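You operate a simulated robot arm through the tools that you are given. There is no shell and no other tool. Be economical: measure what you need, move in short steps, check, and stop when the job is done.

You are at the controls of a simulated two-armed robot. One attempt, no reset.

## Task
Put the purple shackle on the top of the steel bench away on the top of the blue cabinet. Count the discs on the top of the steel bench, then put as many of the rolled straps from the top of the steel bench on the second shelf from the bottom of the yellow rack. Take the orange shuttle and leave it on the bottom shelf of the yellow rack. Shut the top drawer of the blue cabinet. Pick up the empty reel with one hand, pass it to the other hand and put it on the top of the green table. Take the blue clip float from the top of the green table and put it on the third shelf from the bottom of the yellow rack. Do these in any order.

It is judged by the outcome, as a careful person would: the job done as asked, and still so three seconds after it is handed in. It fails if anything else is knocked over, pushed out of place, dropped, spilled or broken.

## Robot
Two 6-joint arms with two-finger grippers on one trunk, on a base that drives. Base frame: it is fixed to the floor where the robot stands at the start and does not move with it; the origin is under the middle of the robot, x ahead of it, y to its left, z up; the surface under the hand at the start is at about z = 0.88. Units: m, degrees, N and s.
The left shoulder is at the start at [0.07, 0.176, 1.215], the right one opposite. With the tool pointing down near the work surface each hand reaches from about 0.46 to 0.8 m from the robot's upright axis, wherever it stands, measured 20 degrees to its own side. Places, roughly: bottom shelf of the yellow rack [0.8, 3, 0.2]; clip float [-0.75, 3.25, 0.75]; disc (7x7x3 cm) [0.7, 0.2, 0.9]; disc (8x8x3 cm) [0.4, 0.2, 0.9]; empty reel (5x19x19 cm) [0.7, 3.2, 1.1]; orange shuttle (12x2x3 cm) [0.6, -0.6, 0.9]; purple shackle (9x9x4 cm) [0.7, 0, 0.9]; rolled strap (8x8x4 cm) [0.6, 0.3, 0.9]; second shelf of the yellow rack [0.8, 3, 0.6]; third shelf of the yellow rack [0.8, 3, 1]; top drawer of the blue cabinet [0.3, 1.5, 0.7]; top of the blue cabinet [0.6, 1.5, 0.9]; top of the green table [-0.9, 4.1, 0.8]. Payload 2.45 kg a hand.
Tool frame (each hand has its own): the origin (TCP) lies between the finger pads and is the grasp point; the fingertips stand 0.026 m ahead of it; z points along the fingers, y is the line along which they close. The gripper opens to 0.096 m. The gripper's body begins 0.069 m behind the TCP.
Orientation is told as [roll, pitch, yaw] about the base's x, y, z axes, in that order, counted from this pose: with the fingers straight down and closing along the base's y, the tool's x points along the base's -x, its y along +y and its z along -z.

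## Interface
- The arms move only by the tool nudge_tool. It takes "left_plan", "right_plan" or both (then of equal length, played together; a hand with none holds still); each is a list of rows, each a list of 7 numbers: the gripper command, from -1 (fully open) to 1 (shut), values between in proportion, then the shift along the tool's x, y, z in m, then the turn, a rotation vector about the tool's x, y, z in degrees. In form: [[claw, x, y, z, rx, ry, rz], ...]. A call has 1 to 8 rows; each row is the pose to reach, as a shift and turn from the pose commanded when the call began, along the tool's axes at that moment. Each row takes 0.2 s and may step no farther than 0.05 m and 8.6 degrees from the row before; otherwise, or with a gripper value out of range, the whole call is refused. Where a pose cannot be reached the arm comes as near as it can. A force on the tool above 40 N (or 10 N above the force at the start of the call, whichever is more), or a blocked arm, ends the call early, and 0.2 s more pass. Each finger halts on what it meets, pressing with about 29 N; the grip force reading is that of the motor and also rises with nothing between the fingers. The clock runs only during rows and for 0.2 s after the last one: add rows that repeat a pose to give the fingers time. It gives the time, the measured TCP pose, the force on the tool (base axes), the opening and the grip force at its end, in the units of the frame above (readings bear some noise), with the torque about the TCP (base axes, N m) and any sound that the robot's microphone picked up.
- Cameras (640 x 400 px; columns grow to the right, rows downward): "scene" is now at [0.132, 0.0076, 1.5198]; the picture's right is [0.09, -1.00, 0.00], its down [-0.70, -0.06, -0.71] and it looks along [0.71, 0.06, -0.71] (base axes); focal length 291 px, centre (320, 200). "left" rides on the left gripper at [0.082, -0.003, -0.098] in its tool frame; the picture's right is [0.04, 1.00, 0.00], its down [-0.73, 0.03, -0.68] and it looks along [-0.68, 0.03, 0.73] (tool axes); focal length 256 px, centre (320, 200). "right" rides on the right gripper at [0.082, 0.003, -0.098] in its tool frame; the picture's right is [-0.04, 1.00, 0.00], its down [-0.73, -0.03, -0.68] and it looks along [-0.68, -0.03, 0.73] (tool axes); focal length 256 px, centre (320, 200). There is no depth. A picture from a camera that has moved, and an enlarged one, comes with that camera's place and axes in the base frame and with its lens.
- grab_frame(camera): a new picture of that camera. The clock stands still meanwhile.
- slide_trunk(by): slides the trunk up (or, below 0, down) by that many m; the arms and the scene camera ride with it, the base frame stays. It gives what a move gives, with no picture.
- steer(legs): drives the robot by 1 to 6 legs, each [ahead, left, turn to the left] in m, m and degrees, along the robot's own axes; the way and the turn of a leg run together, so that a leg with both is an arc; at most 1.5 m and 180 degrees a leg. The arms and the cameras ride along, it lands a little off, and it stops where it bumps. It gives what a move gives.
- head_to(pan, tilt): turns the head with the scene camera to pan (to the left, within 86 degrees either way) and tilt (down, from -29 to 69), counted from straight ahead of the robot. It gives what a move gives.
- close_up(camera, box): a new picture of the part [left, top, right, bottom] of that camera's present view, enlarged. The clock stands still meanwhile.
- hand_in(): hands the job in; it is judged then, once.

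Work in short steps. Places have to be worked out from the pictures, the camera data and where the tool is seen: move nearer, look again, correct. Check each grasp and each placing, and mend what went wrong. You have 207 turns and 190 pictures in all, those below and enlarged ones among them. Open the grippers and draw the arms clear of the work before you hand the job in, unless the task says otherwise.

The tools are called after "Emit:" by a JSON object that holds its "name" and its "arguments". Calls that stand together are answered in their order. nudge_tool: Moves the arms, as the interface text tells. Its arguments: {"type":"object","properties":{"left_plan":{"type":"array","items":{"type":"array","items":{"type":"number"}}},"right_plan":{"type":"array","items":{"type":"array","items":{"type":"number"}}}},"required":[]} The other tools are called the same way: slide_trunk (by) slides the trunk up or down; steer (legs) drives the base; head_to (pan, tilt) turns the head that bears the scene camera; grab_frame (camera) takes a picture; close_up (camera, box) takes an enlarged picture of a part of a camera's view; hand_in () hands the job in.

At the start:

```text
time: 0.0
left_tcp_pos: [0.5848, 0.2714, 1.1456]
left_ee_rot: [0.0, -0.1, -0.1]
left_ft_force: [0.0, 0.6, 0.0]
left_moment: [-0.03, 0.0, 0.02]
left_width: 0.0961
left_grasp_force: 0.1
right_tcp_pos: [0.4974, -0.2041, 1.1134]
right_ee_rot: [0.0, 0.0, 0.0]
right_ft_force: [-0.4, 0.1, 0.1]
right_moment: [0.0, -0.03, 0.01]
right_width: 0.0955
right_grasp_force: 0.1
trunk travel left (down, up): [-0.7, 0.14]
robot x, y, heading: [-0.0011, -0.0016, 0.3]
head pan, tilt: [5.2, 44.9]
```

scene: 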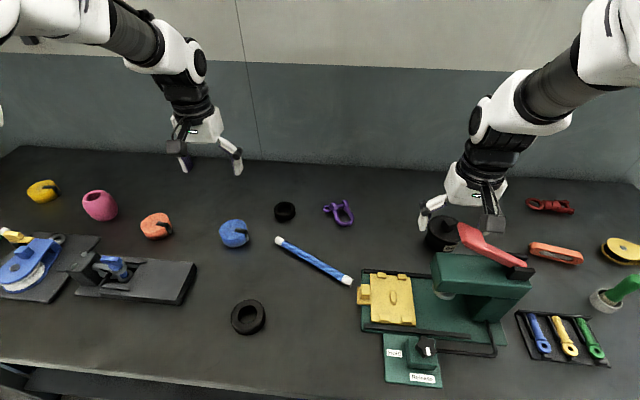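
right: 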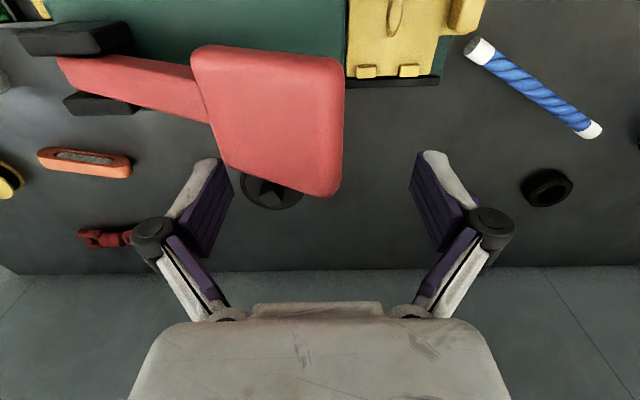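
left: 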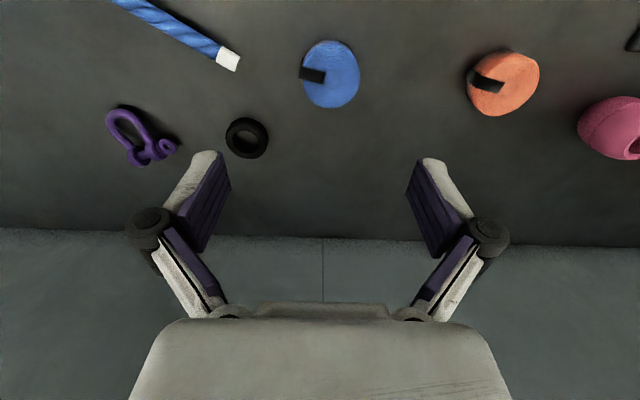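

I'll survey the bench first, looking to the left and right sides.

Emit:
{"name": "head_to", "arguments": {"pan": 40, "tilt": 45}}

Emit:
{"name": "grab_frame", "arguments": {"camera": "scene"}}

Emit:
{"name": "head_to", "arguments": {"pan": -35, "tilt": 45}}

Emit:
{"name": "grab_frame", "arguments": {"camera": "scene"}}

Emit:
{"name": "head_to", "arguments": {"pan": 0, "tilt": 60}}

Emit:
{"name": "grab_frame", "arguments": {"camera": "scene"}}

```text
time: 1.0
left_tcp_pos: [0.585, 0.2718, 1.1442]
left_ee_rot: [-0.1, -0.1, 0.0]
left_ft_force: [0.7, -1.3, -0.9]
left_moment: [0.03, 0.03, 0.01]
left_width: 0.096
left_grasp_force: 0.0
right_tcp_pos: [0.496, -0.2026, 1.1141]
right_ee_rot: [0.0, 0.0, 0.0]
right_ft_force: [0.1, -0.7, -0.1]
right_moment: [-0.01, -0.01, 0.03]
right_width: 0.0961
right_grasp_force: 0.1
trunk travel left (down, up): [-0.7, 0.14]
robot x, y, heading: [-0.0021, 0.0006, -0.2]
head pan, tilt: [40.0, 45.0]
```

```text
186 pictures are left
camera scene: at [0.1132, 0.0523, 1.5196], right [0.64, -0.77, 0.0], down [-0.54, -0.45, -0.71], along [0.54, 0.45, -0.71], focal length 291 px, centre (320, 200)
```

scene: 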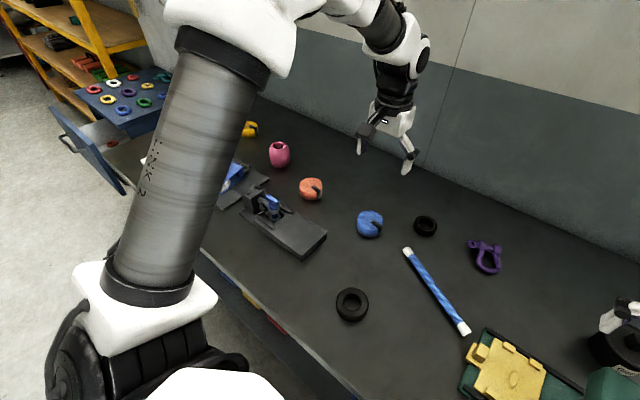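

```text
time: 2.5
left_tcp_pos: [0.5852, 0.2729, 1.1442]
left_ee_rot: [-0.2, -0.1, 0.0]
left_ft_force: [0.0, 0.3, 0.0]
left_moment: [-0.01, 0.0, -0.07]
left_width: 0.0961
left_grasp_force: 0.1
right_tcp_pos: [0.4975, -0.2039, 1.1143]
right_ee_rot: [0.1, 0.0, 0.0]
right_ft_force: [0.5, 1.0, 0.2]
right_moment: [0.0, 0.02, 0.03]
right_width: 0.0958
right_grasp_force: 0.0
trunk travel left (down, up): [-0.7, 0.14]
robot x, y, heading: [-0.0017, -0.0024, 0.1]
head pan, tilt: [-35.0, 45.0]
```

```text
185 pictures are left
camera scene: at [0.1175, -0.0464, 1.5196], right [-0.57, -0.82, 0.0], down [-0.58, 0.41, -0.71], along [0.58, -0.41, -0.71], focal length 291 px, centre (320, 200)
```

scene: 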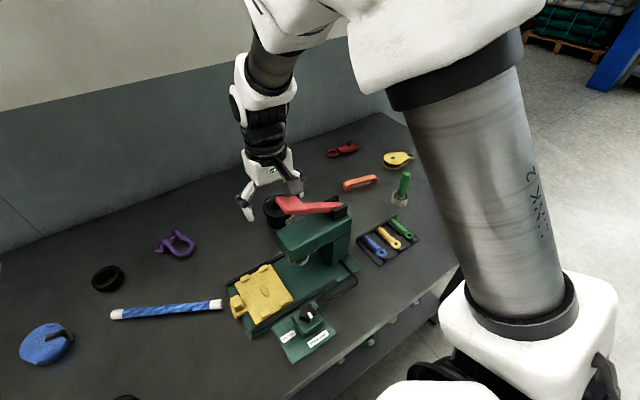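

```text
time: 3.5
left_tcp_pos: [0.5851, 0.2718, 1.1445]
left_ee_rot: [-0.2, 0.0, 0.0]
left_ft_force: [-0.4, 0.8, -0.3]
left_moment: [-0.01, 0.02, -0.02]
left_width: 0.0962
left_grasp_force: 0.1
right_tcp_pos: [0.4974, -0.2032, 1.1137]
right_ee_rot: [0.0, 0.0, 0.0]
right_ft_force: [0.6, 0.7, 0.0]
right_moment: [-0.01, -0.01, -0.03]
right_width: 0.0962
right_grasp_force: 0.1
trunk travel left (down, up): [-0.7, 0.14]
robot x, y, heading: [0.0007, 0.0036, 0.0]
head pan, tilt: [0.0, 60.0]
```

```text
184 pictures are left
camera scene: at [0.1175, 0.0, 1.5002], right [0.0, -1.0, 0.0], down [-0.87, 0.0, -0.5], along [0.5, 0.0, -0.87], focal length 291 px, centre (320, 200)
```

scene: 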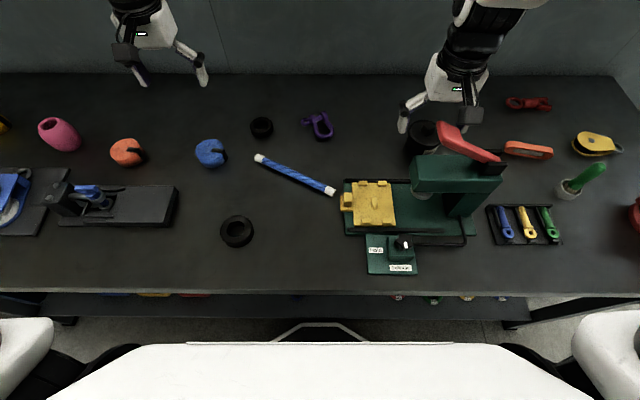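

I'll inspect the black object behind the press and the candidate discs/straps.

Emit:
{"name": "close_up", "arguments": {"camera": "scene", "box": [360, 80, 640, 255]}}

Emit:
{"name": "close_up", "arguments": {"camera": "right", "box": [20, 140, 340, 340]}}

Emit:
{"name": "close_up", "arguments": {"camera": "scene", "box": [0, 80, 340, 290]}}

```text
2.29 times, centred on (500, 168) of scene
camera zoom: at [0.1175, 0.0, 1.5002], right [0.0, -1.0, 0.0], down [-0.87, 0.0, -0.5], along [0.5, 0.0, -0.87], focal length 666 px, centre (-91, 274)
```

zoom: 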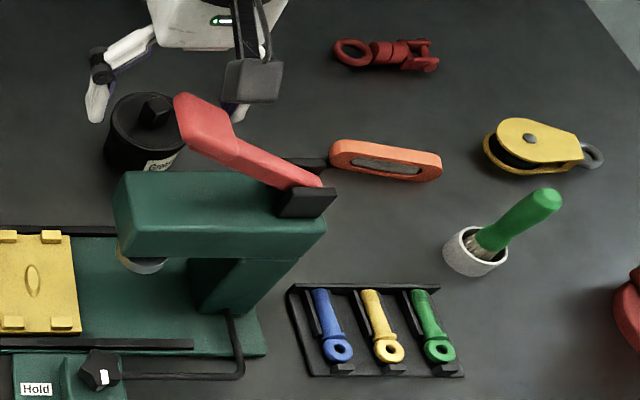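

```text
2.00 times, centred on (180, 240) of right
camera zoom: at [0.4163, -0.2005, 1.2127], right [0.04, 1.0, 0.0], down [0.73, -0.03, 0.68], along [0.68, -0.03, -0.73], focal length 512 px, centre (600, 120)
```

zoom: 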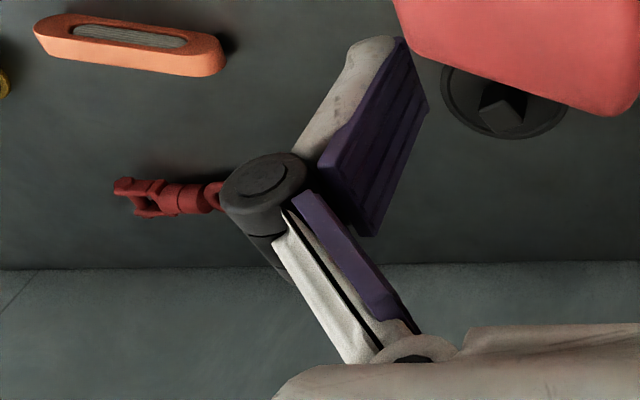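

```text
1.88 times, centred on (170, 185) of scene
camera zoom: at [0.1175, 0.0, 1.5002], right [0.0, -1.0, 0.0], down [-0.87, 0.0, -0.5], along [0.5, 0.0, -0.87], focal length 549 px, centre (602, 228)
```

zoom: 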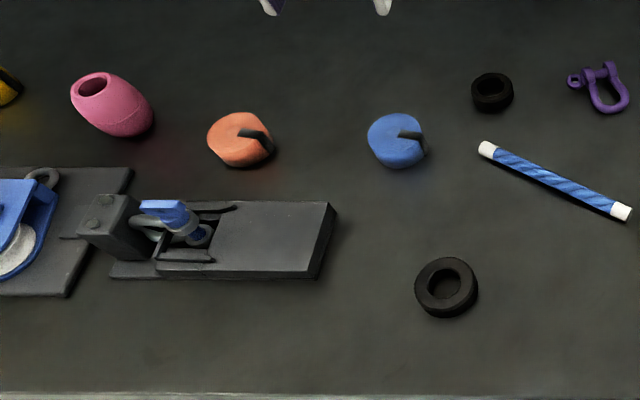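

Two discs (black rings) are evident so far; the black tin is a labelled container. I'll check the bench ends and the surroundings.

Emit:
{"name": "head_to", "arguments": {"pan": 75, "tilt": 25}}

Emit:
{"name": "grab_frame", "arguments": {"camera": "scene"}}

Emit:
{"name": "head_to", "arguments": {"pan": -70, "tilt": 35}}

Emit:
{"name": "grab_frame", "arguments": {"camera": "scene"}}

```text
time: 5.0
left_tcp_pos: [0.5841, 0.2717, 1.1441]
left_ee_rot: [-0.1, -0.1, 0.0]
left_ft_force: [-0.6, -0.2, 0.6]
left_moment: [0.01, -0.01, 0.04]
left_width: 0.0957
left_grasp_force: 0.0
right_tcp_pos: [0.4977, -0.2047, 1.1138]
right_ee_rot: [-0.1, 0.0, 0.0]
right_ft_force: [0.0, -0.6, 0.7]
right_moment: [0.03, -0.03, -0.01]
right_width: 0.0961
right_grasp_force: 0.1
trunk travel left (down, up): [-0.7, 0.14]
robot x, y, heading: [0.0004, -0.0022, -0.1]
head pan, tilt: [75.0, 25.0]
```

```text
180 pictures are left
camera scene: at [0.0748, 0.0891, 1.5502], right [0.97, -0.26, 0.0], down [-0.11, -0.41, -0.91], along [0.23, 0.88, -0.42], focal length 291 px, centre (320, 200)
```

scene: 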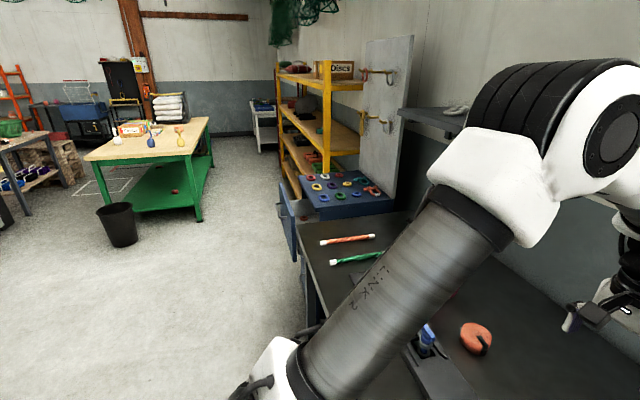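

```text
time: 7.2
left_tcp_pos: [0.5841, 0.271, 1.1449]
left_ee_rot: [-0.1, -0.1, 0.0]
left_ft_force: [-0.6, -0.2, -0.2]
left_moment: [-0.04, 0.01, 0.06]
left_width: 0.0959
left_grasp_force: 0.0
right_tcp_pos: [0.4978, -0.2048, 1.1133]
right_ee_rot: [0.0, 0.1, 0.0]
right_ft_force: [0.1, 0.5, 0.4]
right_moment: [-0.06, 0.0, 0.02]
right_width: 0.0959
right_grasp_force: 0.0
trunk travel left (down, up): [-0.7, 0.14]
robot x, y, heading: [-0.0007, 0.0028, 0.1]
head pan, tilt: [-70.0, 35.0]
```

```text
179 pictures are left
camera scene: at [0.081, -0.0826, 1.5344], right [-0.94, -0.34, 0.0], down [-0.2, 0.54, -0.82], along [0.28, -0.77, -0.57], focal length 291 px, centre (320, 200)
```

scene: 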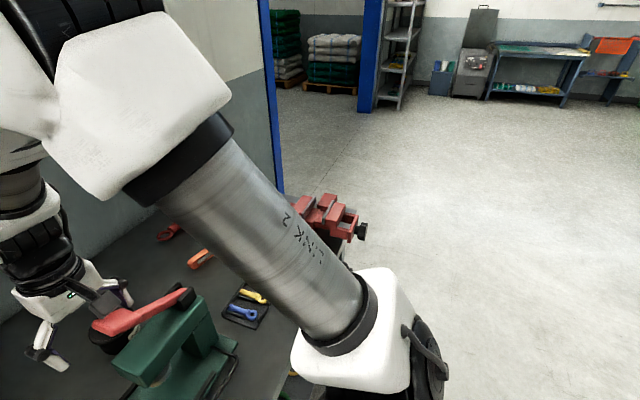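

Two discs, so two straps. To work inside shelves I want the wrist cameras on the upper side when the tools are tilted forward, so I try rolling both wrists 180° about the tool axis.

Emit:
{"name": "nudge_tool", "arguments": {"left_plan": [[-1, 0, 0, 0, 0, 0, 8.5], [-1, 0, 0, 0, 0, 0, 17], [-1, 0, 0, 0, 0, 0, 25.5], [-1, 0, 0, 0, 0, 0, 34], [-1, 0, 0, 0, 0, 0, 42.5], [-1, 0, 0, 0, 0, 0, 51], [-1, 0, 0, 0, 0, 0, 59.5], [-1, 0, 0, 0, 0, 0, 68]], "right_plan": [[-1, 0, 0, 0, 0, 0, -8.5], [-1, 0, 0, 0, 0, 0, -17], [-1, 0, 0, 0, 0, 0, -25.5], [-1, 0, 0, 0, 0, 0, -34], [-1, 0, 0, 0, 0, 0, -42.5], [-1, 0, 0, 0, 0, 0, -51], [-1, 0, 0, 0, 0, 0, -59.5], [-1, 0, 0, 0, 0, 0, -68]]}}

Emit:
{"name": "nudge_tool", "arguments": {"left_plan": [[-1, 0, 0, 0, 0, 0, 8.5], [-1, 0, 0, 0, 0, 0, 17], [-1, 0, 0, 0, 0, 0, 25.5], [-1, 0, 0, 0, 0, 0, 34], [-1, 0, 0, 0, 0, 0, 42.5], [-1, 0, 0, 0, 0, 0, 51], [-1, 0, 0, 0, 0, 0, 59.5], [-1, 0, 0, 0, 0, 0, 68]], "right_plan": [[-1, 0, 0, 0, 0, 0, -8.5], [-1, 0, 0, 0, 0, 0, -17], [-1, 0, 0, 0, 0, 0, -25.5], [-1, 0, 0, 0, 0, 0, -34], [-1, 0, 0, 0, 0, 0, -42.5], [-1, 0, 0, 0, 0, 0, -51], [-1, 0, 0, 0, 0, 0, -59.5], [-1, 0, 0, 0, 0, 0, -68]]}}

```text
time: 9.0
left_tcp_pos: [0.5854, 0.2752, 1.1438]
left_ee_rot: [-0.1, -0.1, -68.1]
left_ft_force: [-0.2, 0.3, 0.2]
left_moment: [0.02, 0.02, 0.02]
left_width: 0.0959
left_grasp_force: 0.0
right_tcp_pos: [0.4963, -0.2002, 1.1146]
right_ee_rot: [-0.1, 0.0, 68.0]
right_ft_force: [-0.9, 14.9, 3.6]
right_moment: [-0.34, 0.15, -0.77]
right_width: 0.0961
right_grasp_force: 0.1
trunk travel left (down, up): [-0.7, 0.14]
robot x, y, heading: [0.0001, 0.0011, 0.2]
head pan, tilt: [-70.0, 35.0]
```

```text
time: 9.5
left_tcp_pos: [0.583, 0.2824, 1.1435]
left_ee_rot: [-0.1, -0.5, -78.1]
left_ft_force: [-0.6, 0.4, 0.0]
left_moment: [0.03, -0.04, 0.01]
left_width: 0.0959
left_grasp_force: 0.0
right_tcp_pos: [0.4975, -0.1917, 1.1149]
right_ee_rot: [0.0, 0.1, 77.8]
right_ft_force: [4.1, 38.2, -1.3]
right_moment: [-0.92, 0.59, -1.98]
right_width: 0.0963
right_grasp_force: 0.0
trunk travel left (down, up): [-0.7, 0.14]
robot x, y, heading: [-0.0006, 0.0019, 0.5]
head pan, tilt: [-70.0, 35.0]
stopped in row 2 (right hand): the force on the tool passed its limit at 47 N (the readings are from after the stop); the commanded pose is now the measured one
```

The right hand is pushing on something; I look before anything else.

Emit:
{"name": "head_to", "arguments": {"pan": -15, "tilt": 45}}

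Emit:
{"name": "grab_frame", "arguments": {"camera": "scene"}}

Emit:
{"name": "grab_frame", "arguments": {"camera": "right"}}

```text
time: 10.8
left_tcp_pos: [0.5842, 0.2817, 1.1421]
left_ee_rot: [-0.1, -0.6, -78.0]
left_ft_force: [-0.3, 0.5, -0.5]
left_moment: [-0.01, 0.0, 0.0]
left_width: 0.096
left_grasp_force: 0.1
right_tcp_pos: [0.4976, -0.1911, 1.1152]
right_ee_rot: [0.0, 0.3, 77.9]
right_ft_force: [3.3, 44.4, 2.1]
right_moment: [-1.08, 0.19, -2.21]
right_width: 0.0963
right_grasp_force: 0.0
trunk travel left (down, up): [-0.7, 0.14]
robot x, y, heading: [0.0002, -0.0001, 0.3]
head pan, tilt: [-15.0, 45.0]
```

```text
178 pictures are left
camera scene: at [0.13, -0.0084, 1.5197], right [-0.26, -0.97, 0.01], down [-0.68, 0.18, -0.71], along [0.68, -0.19, -0.71], focal length 291 px, centre (320, 200)
```

scene: 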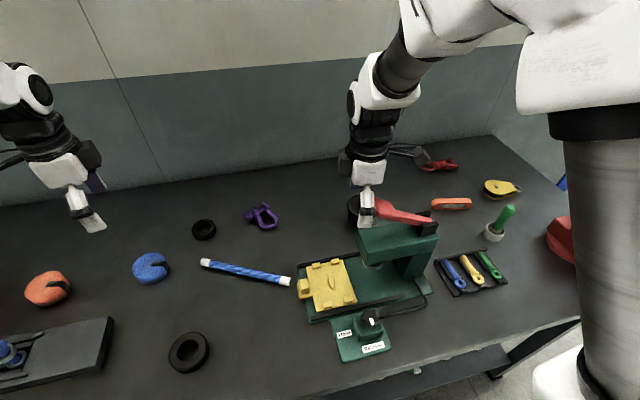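

```text
177 pictures are left
camera right: at [0.4784, -0.2711, 1.214], right [-0.97, 0.25, 0.0], down [0.18, 0.71, 0.68], along [0.17, 0.65, -0.74], focal length 256 px, centre (320, 200)
```

right: 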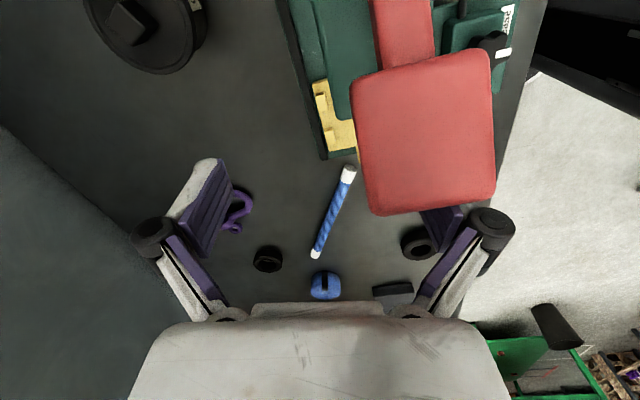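

The right finger leans on the press's red handle (+y reaction). I back off in +y (tool −x) then raise.

Emit:
{"name": "nudge_tool", "arguments": {"right_plan": [[-1, -0.02, 0, 0, 0, 0, 0], [-1, -0.05, 0, 0, 0, 0, 0], [-1, -0.06, 0, -0.04, 0, 0, 0], [-1, -0.06, 0, -0.08, 0, 0, 0], [-1, -0.06, 0, -0.12, 0, 0, 0]]}}

Emit:
{"name": "grab_frame", "arguments": {"camera": "scene"}}

```text
time: 12.0
left_tcp_pos: [0.5825, 0.2759, 1.1446]
left_ee_rot: [0.0, -0.2, -78.2]
left_ft_force: [0.3, 0.0, -1.1]
left_moment: [-0.06, 0.0, -0.01]
left_width: 0.0959
left_grasp_force: 0.1
right_tcp_pos: [0.5089, -0.1404, 1.2334]
right_ee_rot: [0.1, 0.1, 78.0]
right_ft_force: [-1.3, -0.3, -0.1]
right_moment: [-0.06, 0.0, 0.01]
right_width: 0.096
right_grasp_force: 0.1
trunk travel left (down, up): [-0.7, 0.14]
robot x, y, heading: [0.0004, 0.0035, -0.0]
head pan, tilt: [-15.0, 45.0]
```

```text
176 pictures are left
camera scene: at [0.1291, -0.0178, 1.5196], right [-0.26, -0.97, 0.0], down [-0.68, 0.18, -0.71], along [0.68, -0.18, -0.71], focal length 291 px, centre (320, 200)
```

scene: 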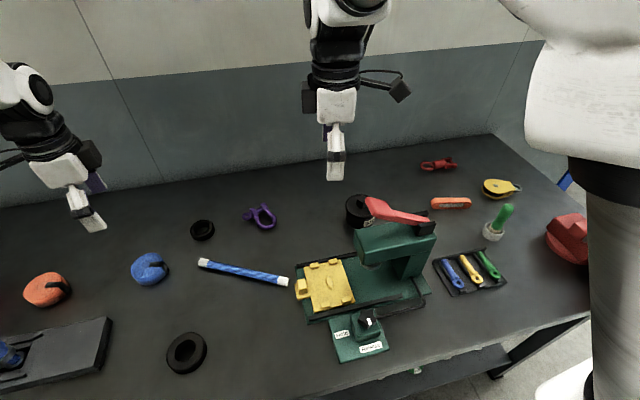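

The press looks unmoved. Both hands are clear now; I finish the wrist roll.

Emit:
{"name": "nudge_tool", "arguments": {"left_plan": [[-1, 0, 0, 0, 0, 0, 8.5], [-1, 0, 0, 0, 0, 0, 17], [-1, 0, 0, 0, 0, 0, 25.5], [-1, 0, 0, 0, 0, 0, 34], [-1, 0, 0, 0, 0, 0, 42.5], [-1, 0, 0, 0, 0, 0, 51], [-1, 0, 0, 0, 0, 0, 59.5], [-1, 0, 0, 0, 0, 0, 68]], "right_plan": [[-1, 0, 0, 0, 0, 0, -8.5], [-1, 0, 0, 0, 0, 0, -17], [-1, 0, 0, 0, 0, 0, -25.5], [-1, 0, 0, 0, 0, 0, -34], [-1, 0, 0, 0, 0, 0, -42.5], [-1, 0, 0, 0, 0, 0, -51], [-1, 0, 0, 0, 0, 0, -59.5], [-1, 0, 0, 0, 0, 0, -68]]}}

Emit:
{"name": "nudge_tool", "arguments": {"left_plan": [[-1, 0, 0, 0, 0, 0, 8.5], [-1, 0, 0, 0, 0, 0, 17], [-1, 0, 0, 0, 0, 0, 25.5], [-1, 0, 0, 0, 0, 0, 34]], "right_plan": [[-1, 0, 0, 0, 0, 0, -8.5], [-1, 0, 0, 0, 0, 0, -17], [-1, 0, 0, 0, 0, 0, -25.5], [-1, 0, 0, 0, 0, 0, -34]]}}

Emit:
{"name": "grab_frame", "arguments": {"camera": "scene"}}

```text
time: 13.8
left_tcp_pos: [0.583, 0.2744, 1.1446]
left_ee_rot: [0.1, 0.0, -146.3]
left_ft_force: [-0.1, -0.7, 0.1]
left_moment: [-0.03, 0.01, 0.02]
left_width: 0.0958
left_grasp_force: 0.0
right_tcp_pos: [0.5092, -0.1421, 1.2332]
right_ee_rot: [-0.1, -0.1, 146.3]
right_ft_force: [-0.4, 0.4, 0.0]
right_moment: [0.05, 0.02, 0.02]
right_width: 0.0962
right_grasp_force: 0.1
trunk travel left (down, up): [-0.7, 0.14]
robot x, y, heading: [-0.0017, 0.0031, -0.1]
head pan, tilt: [-15.0, 45.0]
```

```text
time: 14.8
left_tcp_pos: [0.578, 0.2739, 1.1428]
left_ee_rot: [-1.0, 0.4, -173.3]
left_ft_force: [1.5, -0.4, 0.5]
left_moment: [-0.01, -0.01, -0.01]
left_width: 0.096
left_grasp_force: 0.1
left hand out of reach, approached as far as the arm can: row 4
right_tcp_pos: [0.514, -0.1425, 1.2367]
right_ee_rot: [0.2, -0.1, 171.0]
right_ft_force: [-0.9, 0.5, -0.2]
right_moment: [-0.02, -0.01, 0.0]
right_width: 0.0957
right_grasp_force: 0.1
right hand out of reach, approached as far as the arm can: row 3, 4
trunk travel left (down, up): [-0.7, 0.14]
robot x, y, heading: [-0.0, 0.0013, 0.2]
head pan, tilt: [-15.0, 45.0]
```

```text
175 pictures are left
camera scene: at [0.1293, -0.0203, 1.5196], right [-0.26, -0.97, 0.0], down [-0.68, 0.18, -0.71], along [0.68, -0.18, -0.71], focal length 291 px, centre (320, 200)
```

scene: 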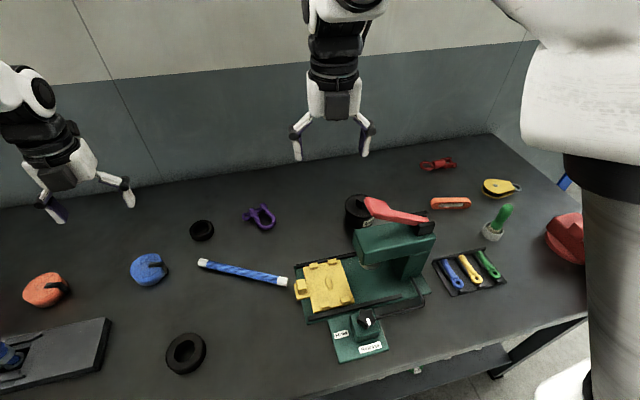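

Roll is limited near ±172°, close enough. I test tilting the left tool forward ~56°.

Emit:
{"name": "nudge_tool", "arguments": {"left_plan": [[-1, 0, 0, 0, 0, 8, 0], [-1, 0, 0, 0, 0, 16, 0], [-1, 0, 0, 0, 0, 24, 0], [-1, 0, 0, 0, 0, 32, 0], [-1, 0, 0, 0, 0, 40, 0], [-1, 0, 0, 0, 0, 48, 0], [-1, 0, 0, 0, 0, 56, 0]]}}

Emit:
{"name": "head_to", "arguments": {"pan": 20, "tilt": 45}}

Emit:
{"name": "grab_frame", "arguments": {"camera": "scene"}}

Emit:
{"name": "grab_frame", "arguments": {"camera": "left"}}

```text
time: 16.4
left_tcp_pos: [0.5877, 0.2878, 1.1575]
left_ee_rot: [-3.1, 55.4, -173.6]
left_ft_force: [0.4, -1.1, 0.2]
left_moment: [0.06, 0.02, 0.07]
left_width: 0.0959
left_grasp_force: 0.0
left hand out of reach, approached as far as the arm can: row 5, 6, 7
right_tcp_pos: [0.5137, -0.1422, 1.2363]
right_ee_rot: [0.1, -0.2, 170.9]
right_ft_force: [0.5, 0.0, 0.3]
right_moment: [0.0, 0.0, -0.02]
right_width: 0.0961
right_grasp_force: 0.1
trunk travel left (down, up): [-0.7, 0.14]
robot x, y, heading: [-0.0005, -0.0006, 0.2]
head pan, tilt: [-15.0, 45.0]
```

```text
time: 17.4
left_tcp_pos: [0.5876, 0.2867, 1.1573]
left_ee_rot: [-3.1, 55.3, -173.6]
left_ft_force: [0.7, -0.3, 0.0]
left_moment: [0.03, 0.03, 0.01]
left_width: 0.0957
left_grasp_force: 0.0
right_tcp_pos: [0.5143, -0.1428, 1.2351]
right_ee_rot: [0.2, -0.2, 170.9]
right_ft_force: [0.4, -0.1, 0.1]
right_moment: [0.05, 0.0, 0.02]
right_width: 0.0959
right_grasp_force: 0.0
trunk travel left (down, up): [-0.7, 0.14]
robot x, y, heading: [-0.0012, 0.0031, 0.3]
head pan, tilt: [20.0, 45.0]
```

```text
174 pictures are left
camera scene: at [0.1271, 0.0288, 1.5196], right [0.34, -0.94, 0.0], down [-0.66, -0.24, -0.71], along [0.66, 0.24, -0.71], focal length 291 px, centre (320, 200)
```

scene: 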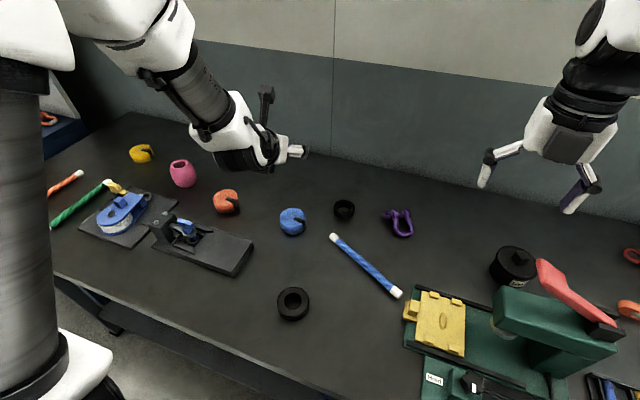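

```text
173 pictures are left
camera left: at [0.5534, 0.2817, 1.2795], right [0.18, -0.98, 0.0], down [-0.96, -0.17, -0.22], along [0.21, 0.04, -0.98], focal length 256 px, centre (320, 200)
```

left: 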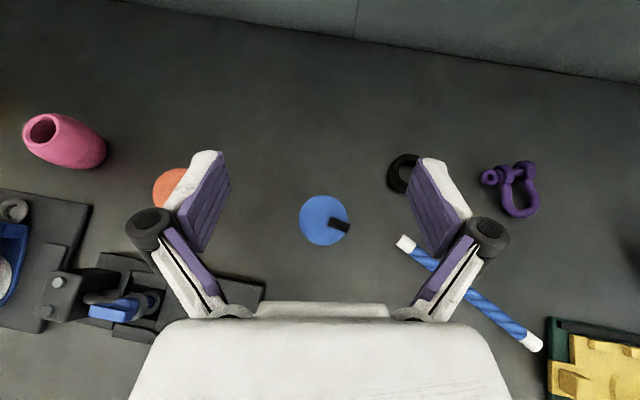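

The tilt works nicely, with the left camera looking down: the blue strap is at about (0.606, 0.287). I move the left hand to a pre-grasp point 12 cm back along its tool axis.

Emit:
{"name": "nudge_tool", "arguments": {"left_plan": [[-1, -0.04, 0.001, 0.008, 0, 0, 0], [-1, -0.08, 0.001, 0.015, 0, 0, 0], [-1, -0.12, 0.002, 0.023, 0, 0, 0], [-1, -0.16, 0.003, 0.03, 0, 0, 0], [-1, -0.198, 0.003, 0.038, 0, 0, 0]]}}

Emit:
{"name": "grab_frame", "arguments": {"camera": "left"}}

Emit:
{"name": "grab_frame", "arguments": {"camera": "scene"}}

```text
time: 18.6
left_tcp_pos: [0.5056, 0.2315, 0.966]
left_ee_rot: [-3.7, 56.9, -174.3]
left_ft_force: [-0.3, 0.8, 0.0]
left_moment: [-0.03, -0.02, -0.01]
left_width: 0.096
left_grasp_force: 0.1
left hand out of reach, approached as far as the arm can: row 1, 2, 3, 4, 5
right_tcp_pos: [0.5145, -0.1409, 1.2365]
right_ee_rot: [0.1, -0.2, 170.8]
right_ft_force: [-0.3, 0.1, -0.1]
right_moment: [-0.03, 0.03, -0.03]
right_width: 0.0961
right_grasp_force: 0.1
trunk travel left (down, up): [-0.7, 0.14]
robot x, y, heading: [0.0004, 0.0023, 0.3]
head pan, tilt: [20.0, 45.0]
```

```text
172 pictures are left
camera left: at [0.4682, 0.2245, 1.0869], right [0.17, -0.98, 0.0], down [-0.95, -0.17, -0.24], along [0.24, 0.04, -0.97], focal length 256 px, centre (320, 200)
```

left: 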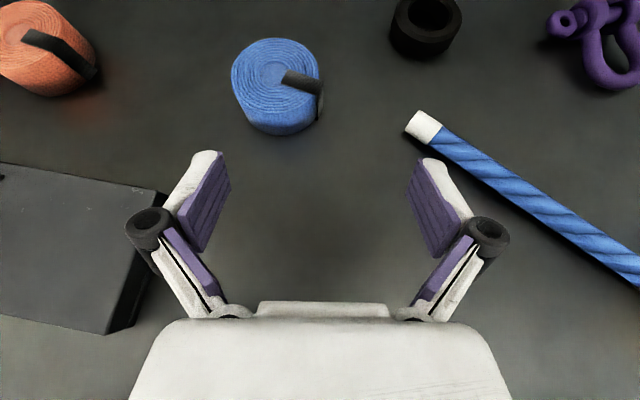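

```text
171 pictures are left
camera scene: at [0.1283, 0.0295, 1.5196], right [0.34, -0.94, 0.0], down [-0.66, -0.24, -0.71], along [0.66, 0.24, -0.71], focal length 291 px, centre (320, 200)
```

scene: 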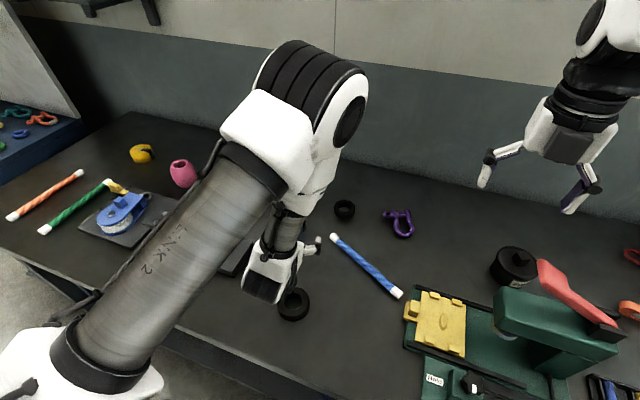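

The wrist roll limit drags the hand 4 cm off. A yaw more toward the left (≈-160) should relax it; the strap is round, so I rotate about vertical by +14° and correct sideways.

Emit:
{"name": "nudge_tool", "arguments": {"left_plan": [[-1, 0.005, -0.01, 0.002, 5.9, 0, -3.8], [-1, 0.01, -0.021, 0.004, 11.7, 0, -7.6], [-1, 0.01, -0.021, 0.004, 11.7, 0, -7.6]]}}

Emit:
{"name": "grab_frame", "arguments": {"camera": "left"}}

```text
time: 19.4
left_tcp_pos: [0.5118, 0.2533, 0.9724]
left_ee_rot: [-1.8, 56.5, -160.6]
left_ft_force: [-0.1, -0.4, -1.4]
left_moment: [0.03, -0.01, 0.0]
left_width: 0.0958
left_grasp_force: 0.0
right_tcp_pos: [0.5137, -0.1423, 1.2359]
right_ee_rot: [0.1, -0.2, 170.9]
right_ft_force: [0.4, 0.2, -0.8]
right_moment: [-0.03, -0.01, 0.01]
right_width: 0.096
right_grasp_force: 0.1
trunk travel left (down, up): [-0.7, 0.14]
robot x, y, heading: [0.0004, 0.0005, 0.1]
head pan, tilt: [20.0, 45.0]
```

```text
170 pictures are left
camera left: at [0.4771, 0.2409, 1.0939], right [0.38, -0.93, 0.02], down [-0.9, -0.37, -0.24], along [0.23, 0.08, -0.97], focal length 256 px, centre (320, 200)
```

left: 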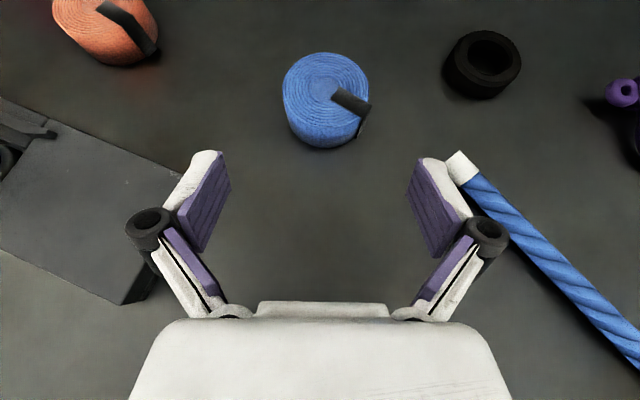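

Target is centred. I advance 11.5 cm along the tool axis and then close.

Emit:
{"name": "nudge_tool", "arguments": {"left_plan": [[-1, 0.002, 0, 0.04, 0, 0, 0], [-1, 0.004, 0, 0.08, 0, 0, 0], [-1, 0.004, 0, 0.115, 0, 0, 0], [-1, 0.004, 0, 0.115, 0, 0, 0]]}}

Emit:
{"name": "grab_frame", "arguments": {"camera": "left"}}

```text
time: 20.4
left_tcp_pos: [0.6022, 0.2887, 0.9127]
left_ee_rot: [-1.9, 56.5, -160.8]
left_ft_force: [-0.7, -0.7, -0.2]
left_moment: [0.0, -0.01, 0.01]
left_width: 0.096
left_grasp_force: 0.1
right_tcp_pos: [0.514, -0.1417, 1.2361]
right_ee_rot: [0.2, -0.2, 170.8]
right_ft_force: [0.6, 0.3, 0.0]
right_moment: [0.01, 0.0, -0.01]
right_width: 0.096
right_grasp_force: 0.1
trunk travel left (down, up): [-0.7, 0.14]
robot x, y, heading: [-0.0007, 0.0019, 0.1]
head pan, tilt: [20.0, 45.0]
```

```text
169 pictures are left
camera left: at [0.5686, 0.278, 1.0346], right [0.38, -0.93, 0.02], down [-0.9, -0.37, -0.24], along [0.23, 0.08, -0.97], focal length 256 px, centre (320, 200)
```

left: 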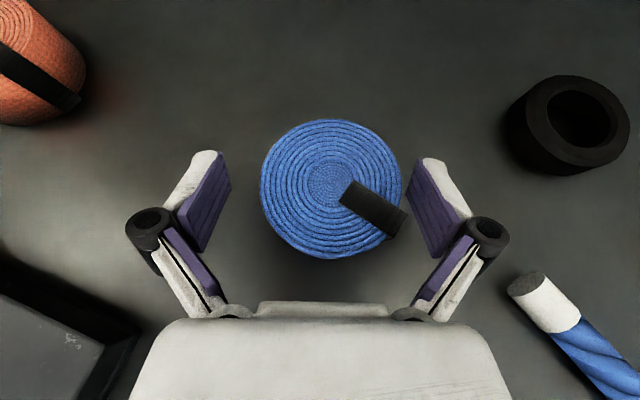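

Straddled well; I shift 4 mm right and close.

Emit:
{"name": "nudge_tool", "arguments": {"left_plan": [[-1, -0.002, 0.004, 0.002, 0, 0, 0], [0.3, -0.002, 0.004, 0.002, 0, 0, 0], [1, -0.002, 0.004, 0.002, 0, 0, 0], [1, -0.002, 0.004, 0.002, 0, 0, 0]]}}

Emit:
{"name": "nudge_tool", "arguments": {"left_plan": [[1, 0.03, 0, -0.02, 0, 0, 0], [1, 0.07, 0, -0.04, 0, 0, 0], [1, 0.11, 0, -0.06, 0, 0, 0], [1, 0.15, 0, -0.07, 0, 0, 0]]}}

Emit:
{"name": "grab_frame", "arguments": {"camera": "left"}}

```text
time: 21.4
left_tcp_pos: [0.6072, 0.2876, 0.9101]
left_ee_rot: [-1.8, 56.5, -160.7]
left_ft_force: [1.4, 0.1, 2.9]
left_moment: [-0.04, -0.18, 0.06]
left_width: 0.0742
left_grasp_force: 29.0
right_tcp_pos: [0.5135, -0.1415, 1.2369]
right_ee_rot: [0.2, -0.2, 170.9]
right_ft_force: [-0.2, -0.1, -0.1]
right_moment: [0.01, -0.04, -0.01]
right_width: 0.0962
right_grasp_force: 0.0
trunk travel left (down, up): [-0.7, 0.14]
robot x, y, heading: [0.0007, 0.0044, 0.2]
head pan, tilt: [20.0, 45.0]
```

```text
time: 22.4
left_tcp_pos: [0.6311, 0.2923, 1.0755]
left_ee_rot: [-1.9, 56.5, -160.7]
left_ft_force: [0.6, -0.5, -1.2]
left_moment: [0.0, 0.0, -0.01]
left_width: 0.0742
left_grasp_force: 28.8
right_tcp_pos: [0.5125, -0.1421, 1.2371]
right_ee_rot: [0.2, -0.1, 171.0]
right_ft_force: [-0.4, 0.4, 0.6]
right_moment: [-0.02, -0.03, -0.03]
right_width: 0.096
right_grasp_force: 0.1
trunk travel left (down, up): [-0.7, 0.14]
robot x, y, heading: [-0.0021, 0.0025, 0.1]
head pan, tilt: [20.0, 45.0]
```

```text
168 pictures are left
camera left: at [0.5957, 0.2798, 1.1964], right [0.38, -0.93, 0.02], down [-0.9, -0.37, -0.24], along [0.23, 0.08, -0.97], focal length 256 px, centre (320, 200)
```

left: 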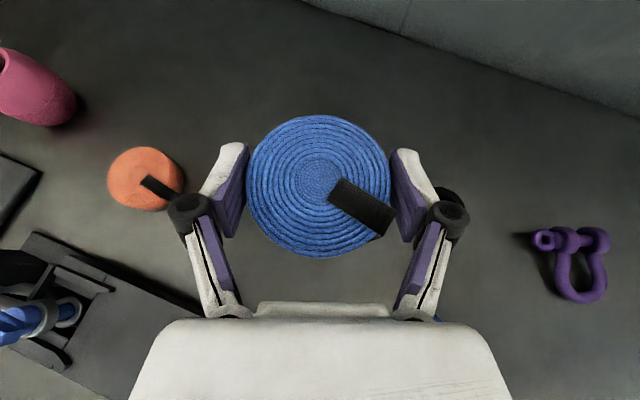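

Blue strap held firmly (7.4 cm). Now I prepare the right hand the same way (mirror yaw, tilt 56°) for the orange strap, and move the robot left.

Emit:
{"name": "nudge_tool", "arguments": {"right_plan": [[-1, 0, 0, -0.01, 0, 0, 6], [-1, 0, 0, -0.02, 0, 0, 11]]}}

Emit:
{"name": "nudge_tool", "arguments": {"right_plan": [[-1, 0, 0, 0, 0, 8, 0], [-1, 0, 0, 0, 0, 16, 0], [-1, 0, 0, 0, 0, 24, 0], [-1, 0, 0, 0, 0, 32, 0], [-1, 0, 0, 0, 0, 40, 0], [-1, 0, 0, 0, 0, 48, 0], [-1, 0, 0, 0, 0, 56, 0]]}}

Emit:
{"name": "steer", "arguments": {"legs": [[-0.05, 0.6, 0]]}}

Emit:
{"name": "grab_frame", "arguments": {"camera": "right"}}

Emit:
{"name": "grab_frame", "arguments": {"camera": "scene"}}

```text
time: 23.0
left_tcp_pos: [0.6311, 0.293, 1.0737]
left_ee_rot: [-1.8, 56.5, -160.7]
left_ft_force: [0.6, 0.6, -2.0]
left_moment: [-0.04, -0.02, -0.02]
left_width: 0.0742
left_grasp_force: 29.0
right_tcp_pos: [0.5136, -0.1417, 1.255]
right_ee_rot: [0.2, -0.2, 159.8]
right_ft_force: [-1.0, 0.3, 0.3]
right_moment: [0.01, -0.03, 0.0]
right_width: 0.0961
right_grasp_force: 0.1
trunk travel left (down, up): [-0.7, 0.14]
robot x, y, heading: [-0.0016, 0.0016, -0.0]
head pan, tilt: [20.0, 45.0]
```

```text
time: 24.6
left_tcp_pos: [0.6316, 0.2922, 1.0739]
left_ee_rot: [-1.9, 56.5, -160.7]
left_ft_force: [-0.3, -1.3, -1.3]
left_moment: [0.03, -0.02, -0.01]
left_width: 0.0744
left_grasp_force: 29.1
right_tcp_pos: [0.5652, -0.2227, 1.2452]
right_ee_rot: [-13.6, 50.2, 140.6]
right_ft_force: [0.6, -0.1, 2.0]
right_moment: [0.06, 0.16, -0.05]
right_width: 0.0959
right_grasp_force: 0.0
right hand out of reach, approached as far as the arm can: row 3, 4, 5, 6, 7
trunk travel left (down, up): [-0.7, 0.14]
robot x, y, heading: [0.0043, -0.0011, 0.1]
head pan, tilt: [20.0, 45.0]
```

```text
time: 28.0
left_tcp_pos: [0.5873, 0.8878, 1.0753]
left_ee_rot: [-1.8, 56.4, -161.3]
left_ft_force: [-0.1, -0.3, -1.9]
left_moment: [0.05, -0.02, -0.01]
left_width: 0.074
left_grasp_force: 29.2
right_tcp_pos: [0.5238, 0.3782, 1.2438]
right_ee_rot: [-2.3, 53.1, 156.1]
right_ft_force: [-0.1, -0.1, 0.6]
right_moment: [-0.01, 0.01, -0.02]
right_width: 0.0962
right_grasp_force: 0.1
trunk travel left (down, up): [-0.7, 0.14]
robot x, y, heading: [-0.0503, 0.6057, -0.2]
head pan, tilt: [20.0, 45.0]
```

```text
167 pictures are left
camera right: at [0.494, 0.3815, 1.3681], right [-0.39, -0.92, -0.06], down [-0.9, 0.4, -0.18], along [0.18, -0.02, -0.98], focal length 256 px, centre (320, 200)
```

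right: 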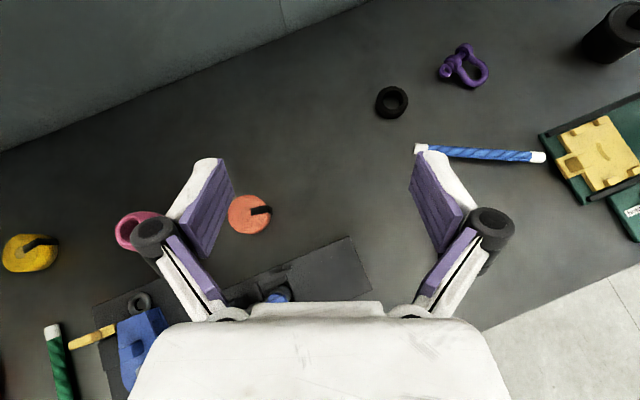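

```text
166 pictures are left
camera scene: at [0.0793, 0.6299, 1.5196], right [0.33, -0.94, 0.0], down [-0.67, -0.24, -0.71], along [0.67, 0.24, -0.71], focal length 291 px, centre (320, 200)
```

scene: 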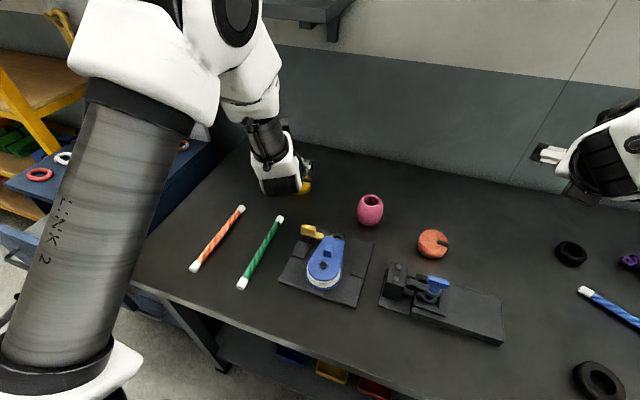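

The orange strap is at about (0.61, 0.505). I move 0.15 m more left so it falls in the right hand's natural zone, then look again.

Emit:
{"name": "steer", "arguments": {"legs": [[0, 0.15, 0]]}}

Emit:
{"name": "grab_frame", "arguments": {"camera": "right"}}

```text
time: 29.4
left_tcp_pos: [0.5879, 1.0383, 1.0745]
left_ee_rot: [-2.1, 56.5, -161.5]
left_ft_force: [0.5, -1.1, -2.0]
left_moment: [0.01, 0.0, 0.04]
left_width: 0.0737
left_grasp_force: 29.1
right_tcp_pos: [0.5233, 0.5265, 1.244]
right_ee_rot: [-2.9, 52.8, 155.6]
right_ft_force: [-0.5, -0.9, -0.1]
right_moment: [0.0, 0.02, -0.01]
right_width: 0.0958
right_grasp_force: 0.0
trunk travel left (down, up): [-0.7, 0.14]
robot x, y, heading: [-0.0456, 0.7587, -0.6]
head pan, tilt: [20.0, 45.0]
```

```text
165 pictures are left
camera right: at [0.4948, 0.5298, 1.368], right [-0.4, -0.92, -0.06], down [-0.9, 0.4, -0.17], along [0.18, -0.01, -0.98], focal length 256 px, centre (320, 200)
```

right: 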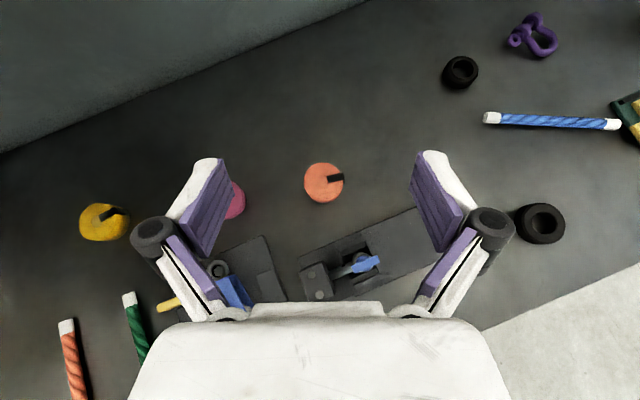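

Orange strap at (0.607, 0.505). The nearby clamp lever tops out at z≈0.96 but lies beside my approach line; I descend to a pre-grasp point 12 cm back.

Emit:
{"name": "nudge_tool", "arguments": {"right_plan": [[-1, -0.036, -0.003, 0.025, 0, 0, 0], [-1, -0.071, -0.005, 0.05, 0, 0, 0], [-1, -0.107, -0.008, 0.075, 0, 0, 0], [-1, -0.142, -0.01, 0.1, 0, 0, 0], [-1, -0.178, -0.012, 0.125, 0, 0, 0], [-1, -0.2137, -0.015, 0.149, 0, 0, 0]]}}

Emit:
{"name": "grab_frame", "arguments": {"camera": "right"}}

Emit:
{"name": "grab_frame", "arguments": {"camera": "scene"}}

```text
time: 30.8
left_tcp_pos: [0.59, 1.0388, 1.0725]
left_ee_rot: [-1.9, 56.5, -161.4]
left_ft_force: [0.4, -0.3, -3.0]
left_moment: [0.0, 0.02, -0.02]
left_width: 0.0741
left_grasp_force: 28.7
right_tcp_pos: [0.5302, 0.5248, 0.9837]
right_ee_rot: [-4.9, 52.5, 152.5]
right_ft_force: [0.1, 0.0, -0.1]
right_moment: [-0.05, -0.02, -0.01]
right_width: 0.0957
right_grasp_force: 0.1
right hand out of reach, approached as far as the arm can: row 2, 3, 4, 5, 6
trunk travel left (down, up): [-0.7, 0.14]
robot x, y, heading: [-0.0468, 0.7548, -0.3]
head pan, tilt: [20.0, 45.0]
```

```text
164 pictures are left
camera right: at [0.5008, 0.5277, 1.1083], right [-0.42, -0.9, -0.08], down [-0.89, 0.43, -0.17], along [0.19, 0.0, -0.98], focal length 256 px, centre (320, 200)
```

right: 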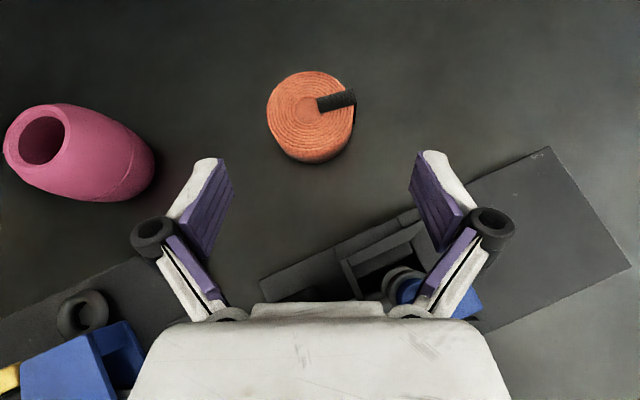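

```text
163 pictures are left
camera scene: at [0.0819, 0.7829, 1.5195], right [0.33, -0.94, 0.0], down [-0.67, -0.24, -0.71], along [0.67, 0.24, -0.71], focal length 291 px, centre (320, 200)
```

scene: 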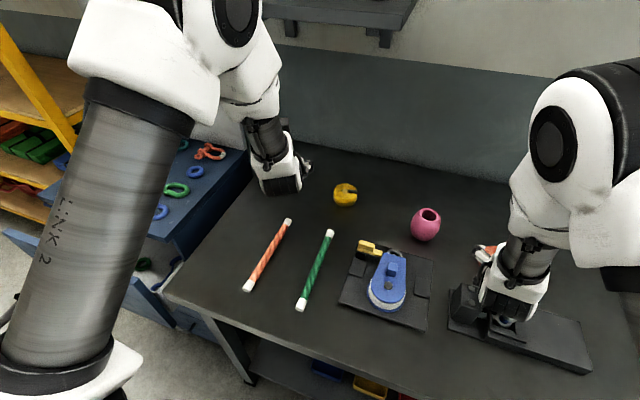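

Strap is 6 mm left and ~10 cm ahead. I advance part-way and check since the wrist is near its limit.

Emit:
{"name": "nudge_tool", "arguments": {"right_plan": [[-1, -0.004, -0.003, 0.03, 0, 0, 0], [-1, -0.007, -0.007, 0.06, 0, 0, 0]]}}

Emit:
{"name": "grab_frame", "arguments": {"camera": "right"}}

```text
time: 31.4
left_tcp_pos: [0.5885, 1.0376, 1.0734]
left_ee_rot: [-2.1, 56.4, -161.5]
left_ft_force: [0.9, 0.3, -2.2]
left_moment: [0.04, 0.01, 0.03]
left_width: 0.0739
left_grasp_force: 29.1
right_tcp_pos: [0.5733, 0.5244, 0.9388]
right_ee_rot: [-2.7, 52.8, 155.9]
right_ft_force: [0.0, -1.0, -0.2]
right_moment: [0.01, 0.0, 0.01]
right_width: 0.0959
right_grasp_force: 0.0
trunk travel left (down, up): [-0.7, 0.14]
robot x, y, heading: [-0.0474, 0.7532, -0.7]
head pan, tilt: [20.0, 45.0]
```

```text
162 pictures are left
camera right: at [0.5455, 0.5291, 1.0637], right [-0.4, -0.92, -0.06], down [-0.9, 0.4, -0.17], along [0.18, -0.01, -0.98], focal length 256 px, centre (320, 200)
```

right: 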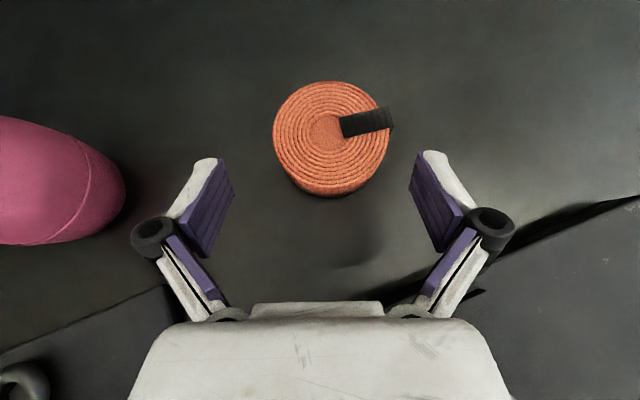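

Now nearly aligned: 4.6 cm forward, 4–5 mm right, then close.

Emit:
{"name": "nudge_tool", "arguments": {"right_plan": [[-1, 0, 0.003, 0.023, 0, 0, 0], [-1, 0, 0.005, 0.046, 0, 0, 0], [-1, 0, 0.005, 0.046, 0, 0, 0], [0.3, 0, 0.005, 0.046, 0, 0, 0], [1, 0, 0.005, 0.046, 0, 0, 0], [1, 0, 0.005, 0.046, 0, 0, 0], [1, 0, 0.005, 0.046, 0, 0, 0]]}}

Emit:
{"name": "grab_frame", "arguments": {"camera": "right"}}

```text
time: 33.0
left_tcp_pos: [0.5864, 1.0395, 1.0744]
left_ee_rot: [-1.7, 56.5, -161.3]
left_ft_force: [1.3, -0.2, -2.2]
left_moment: [0.01, 0.0, 0.01]
left_width: 0.0736
left_grasp_force: 29.3
right_tcp_pos: [0.6048, 0.5112, 0.9132]
right_ee_rot: [-2.8, 53.0, 155.7]
right_ft_force: [-0.8, -0.5, 6.8]
right_moment: [0.12, -0.23, 0.06]
right_width: 0.0739
right_grasp_force: 29.2
trunk travel left (down, up): [-0.7, 0.14]
robot x, y, heading: [-0.0459, 0.7574, -0.4]
head pan, tilt: [20.0, 45.0]
```

```text
161 pictures are left
camera right: at [0.5752, 0.514, 1.0379], right [-0.4, -0.92, -0.06], down [-0.9, 0.4, -0.18], along [0.19, -0.01, -0.98], focal length 256 px, centre (320, 200)
```

right: 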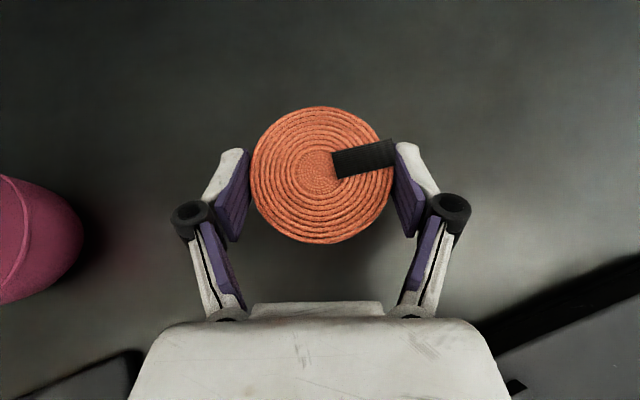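

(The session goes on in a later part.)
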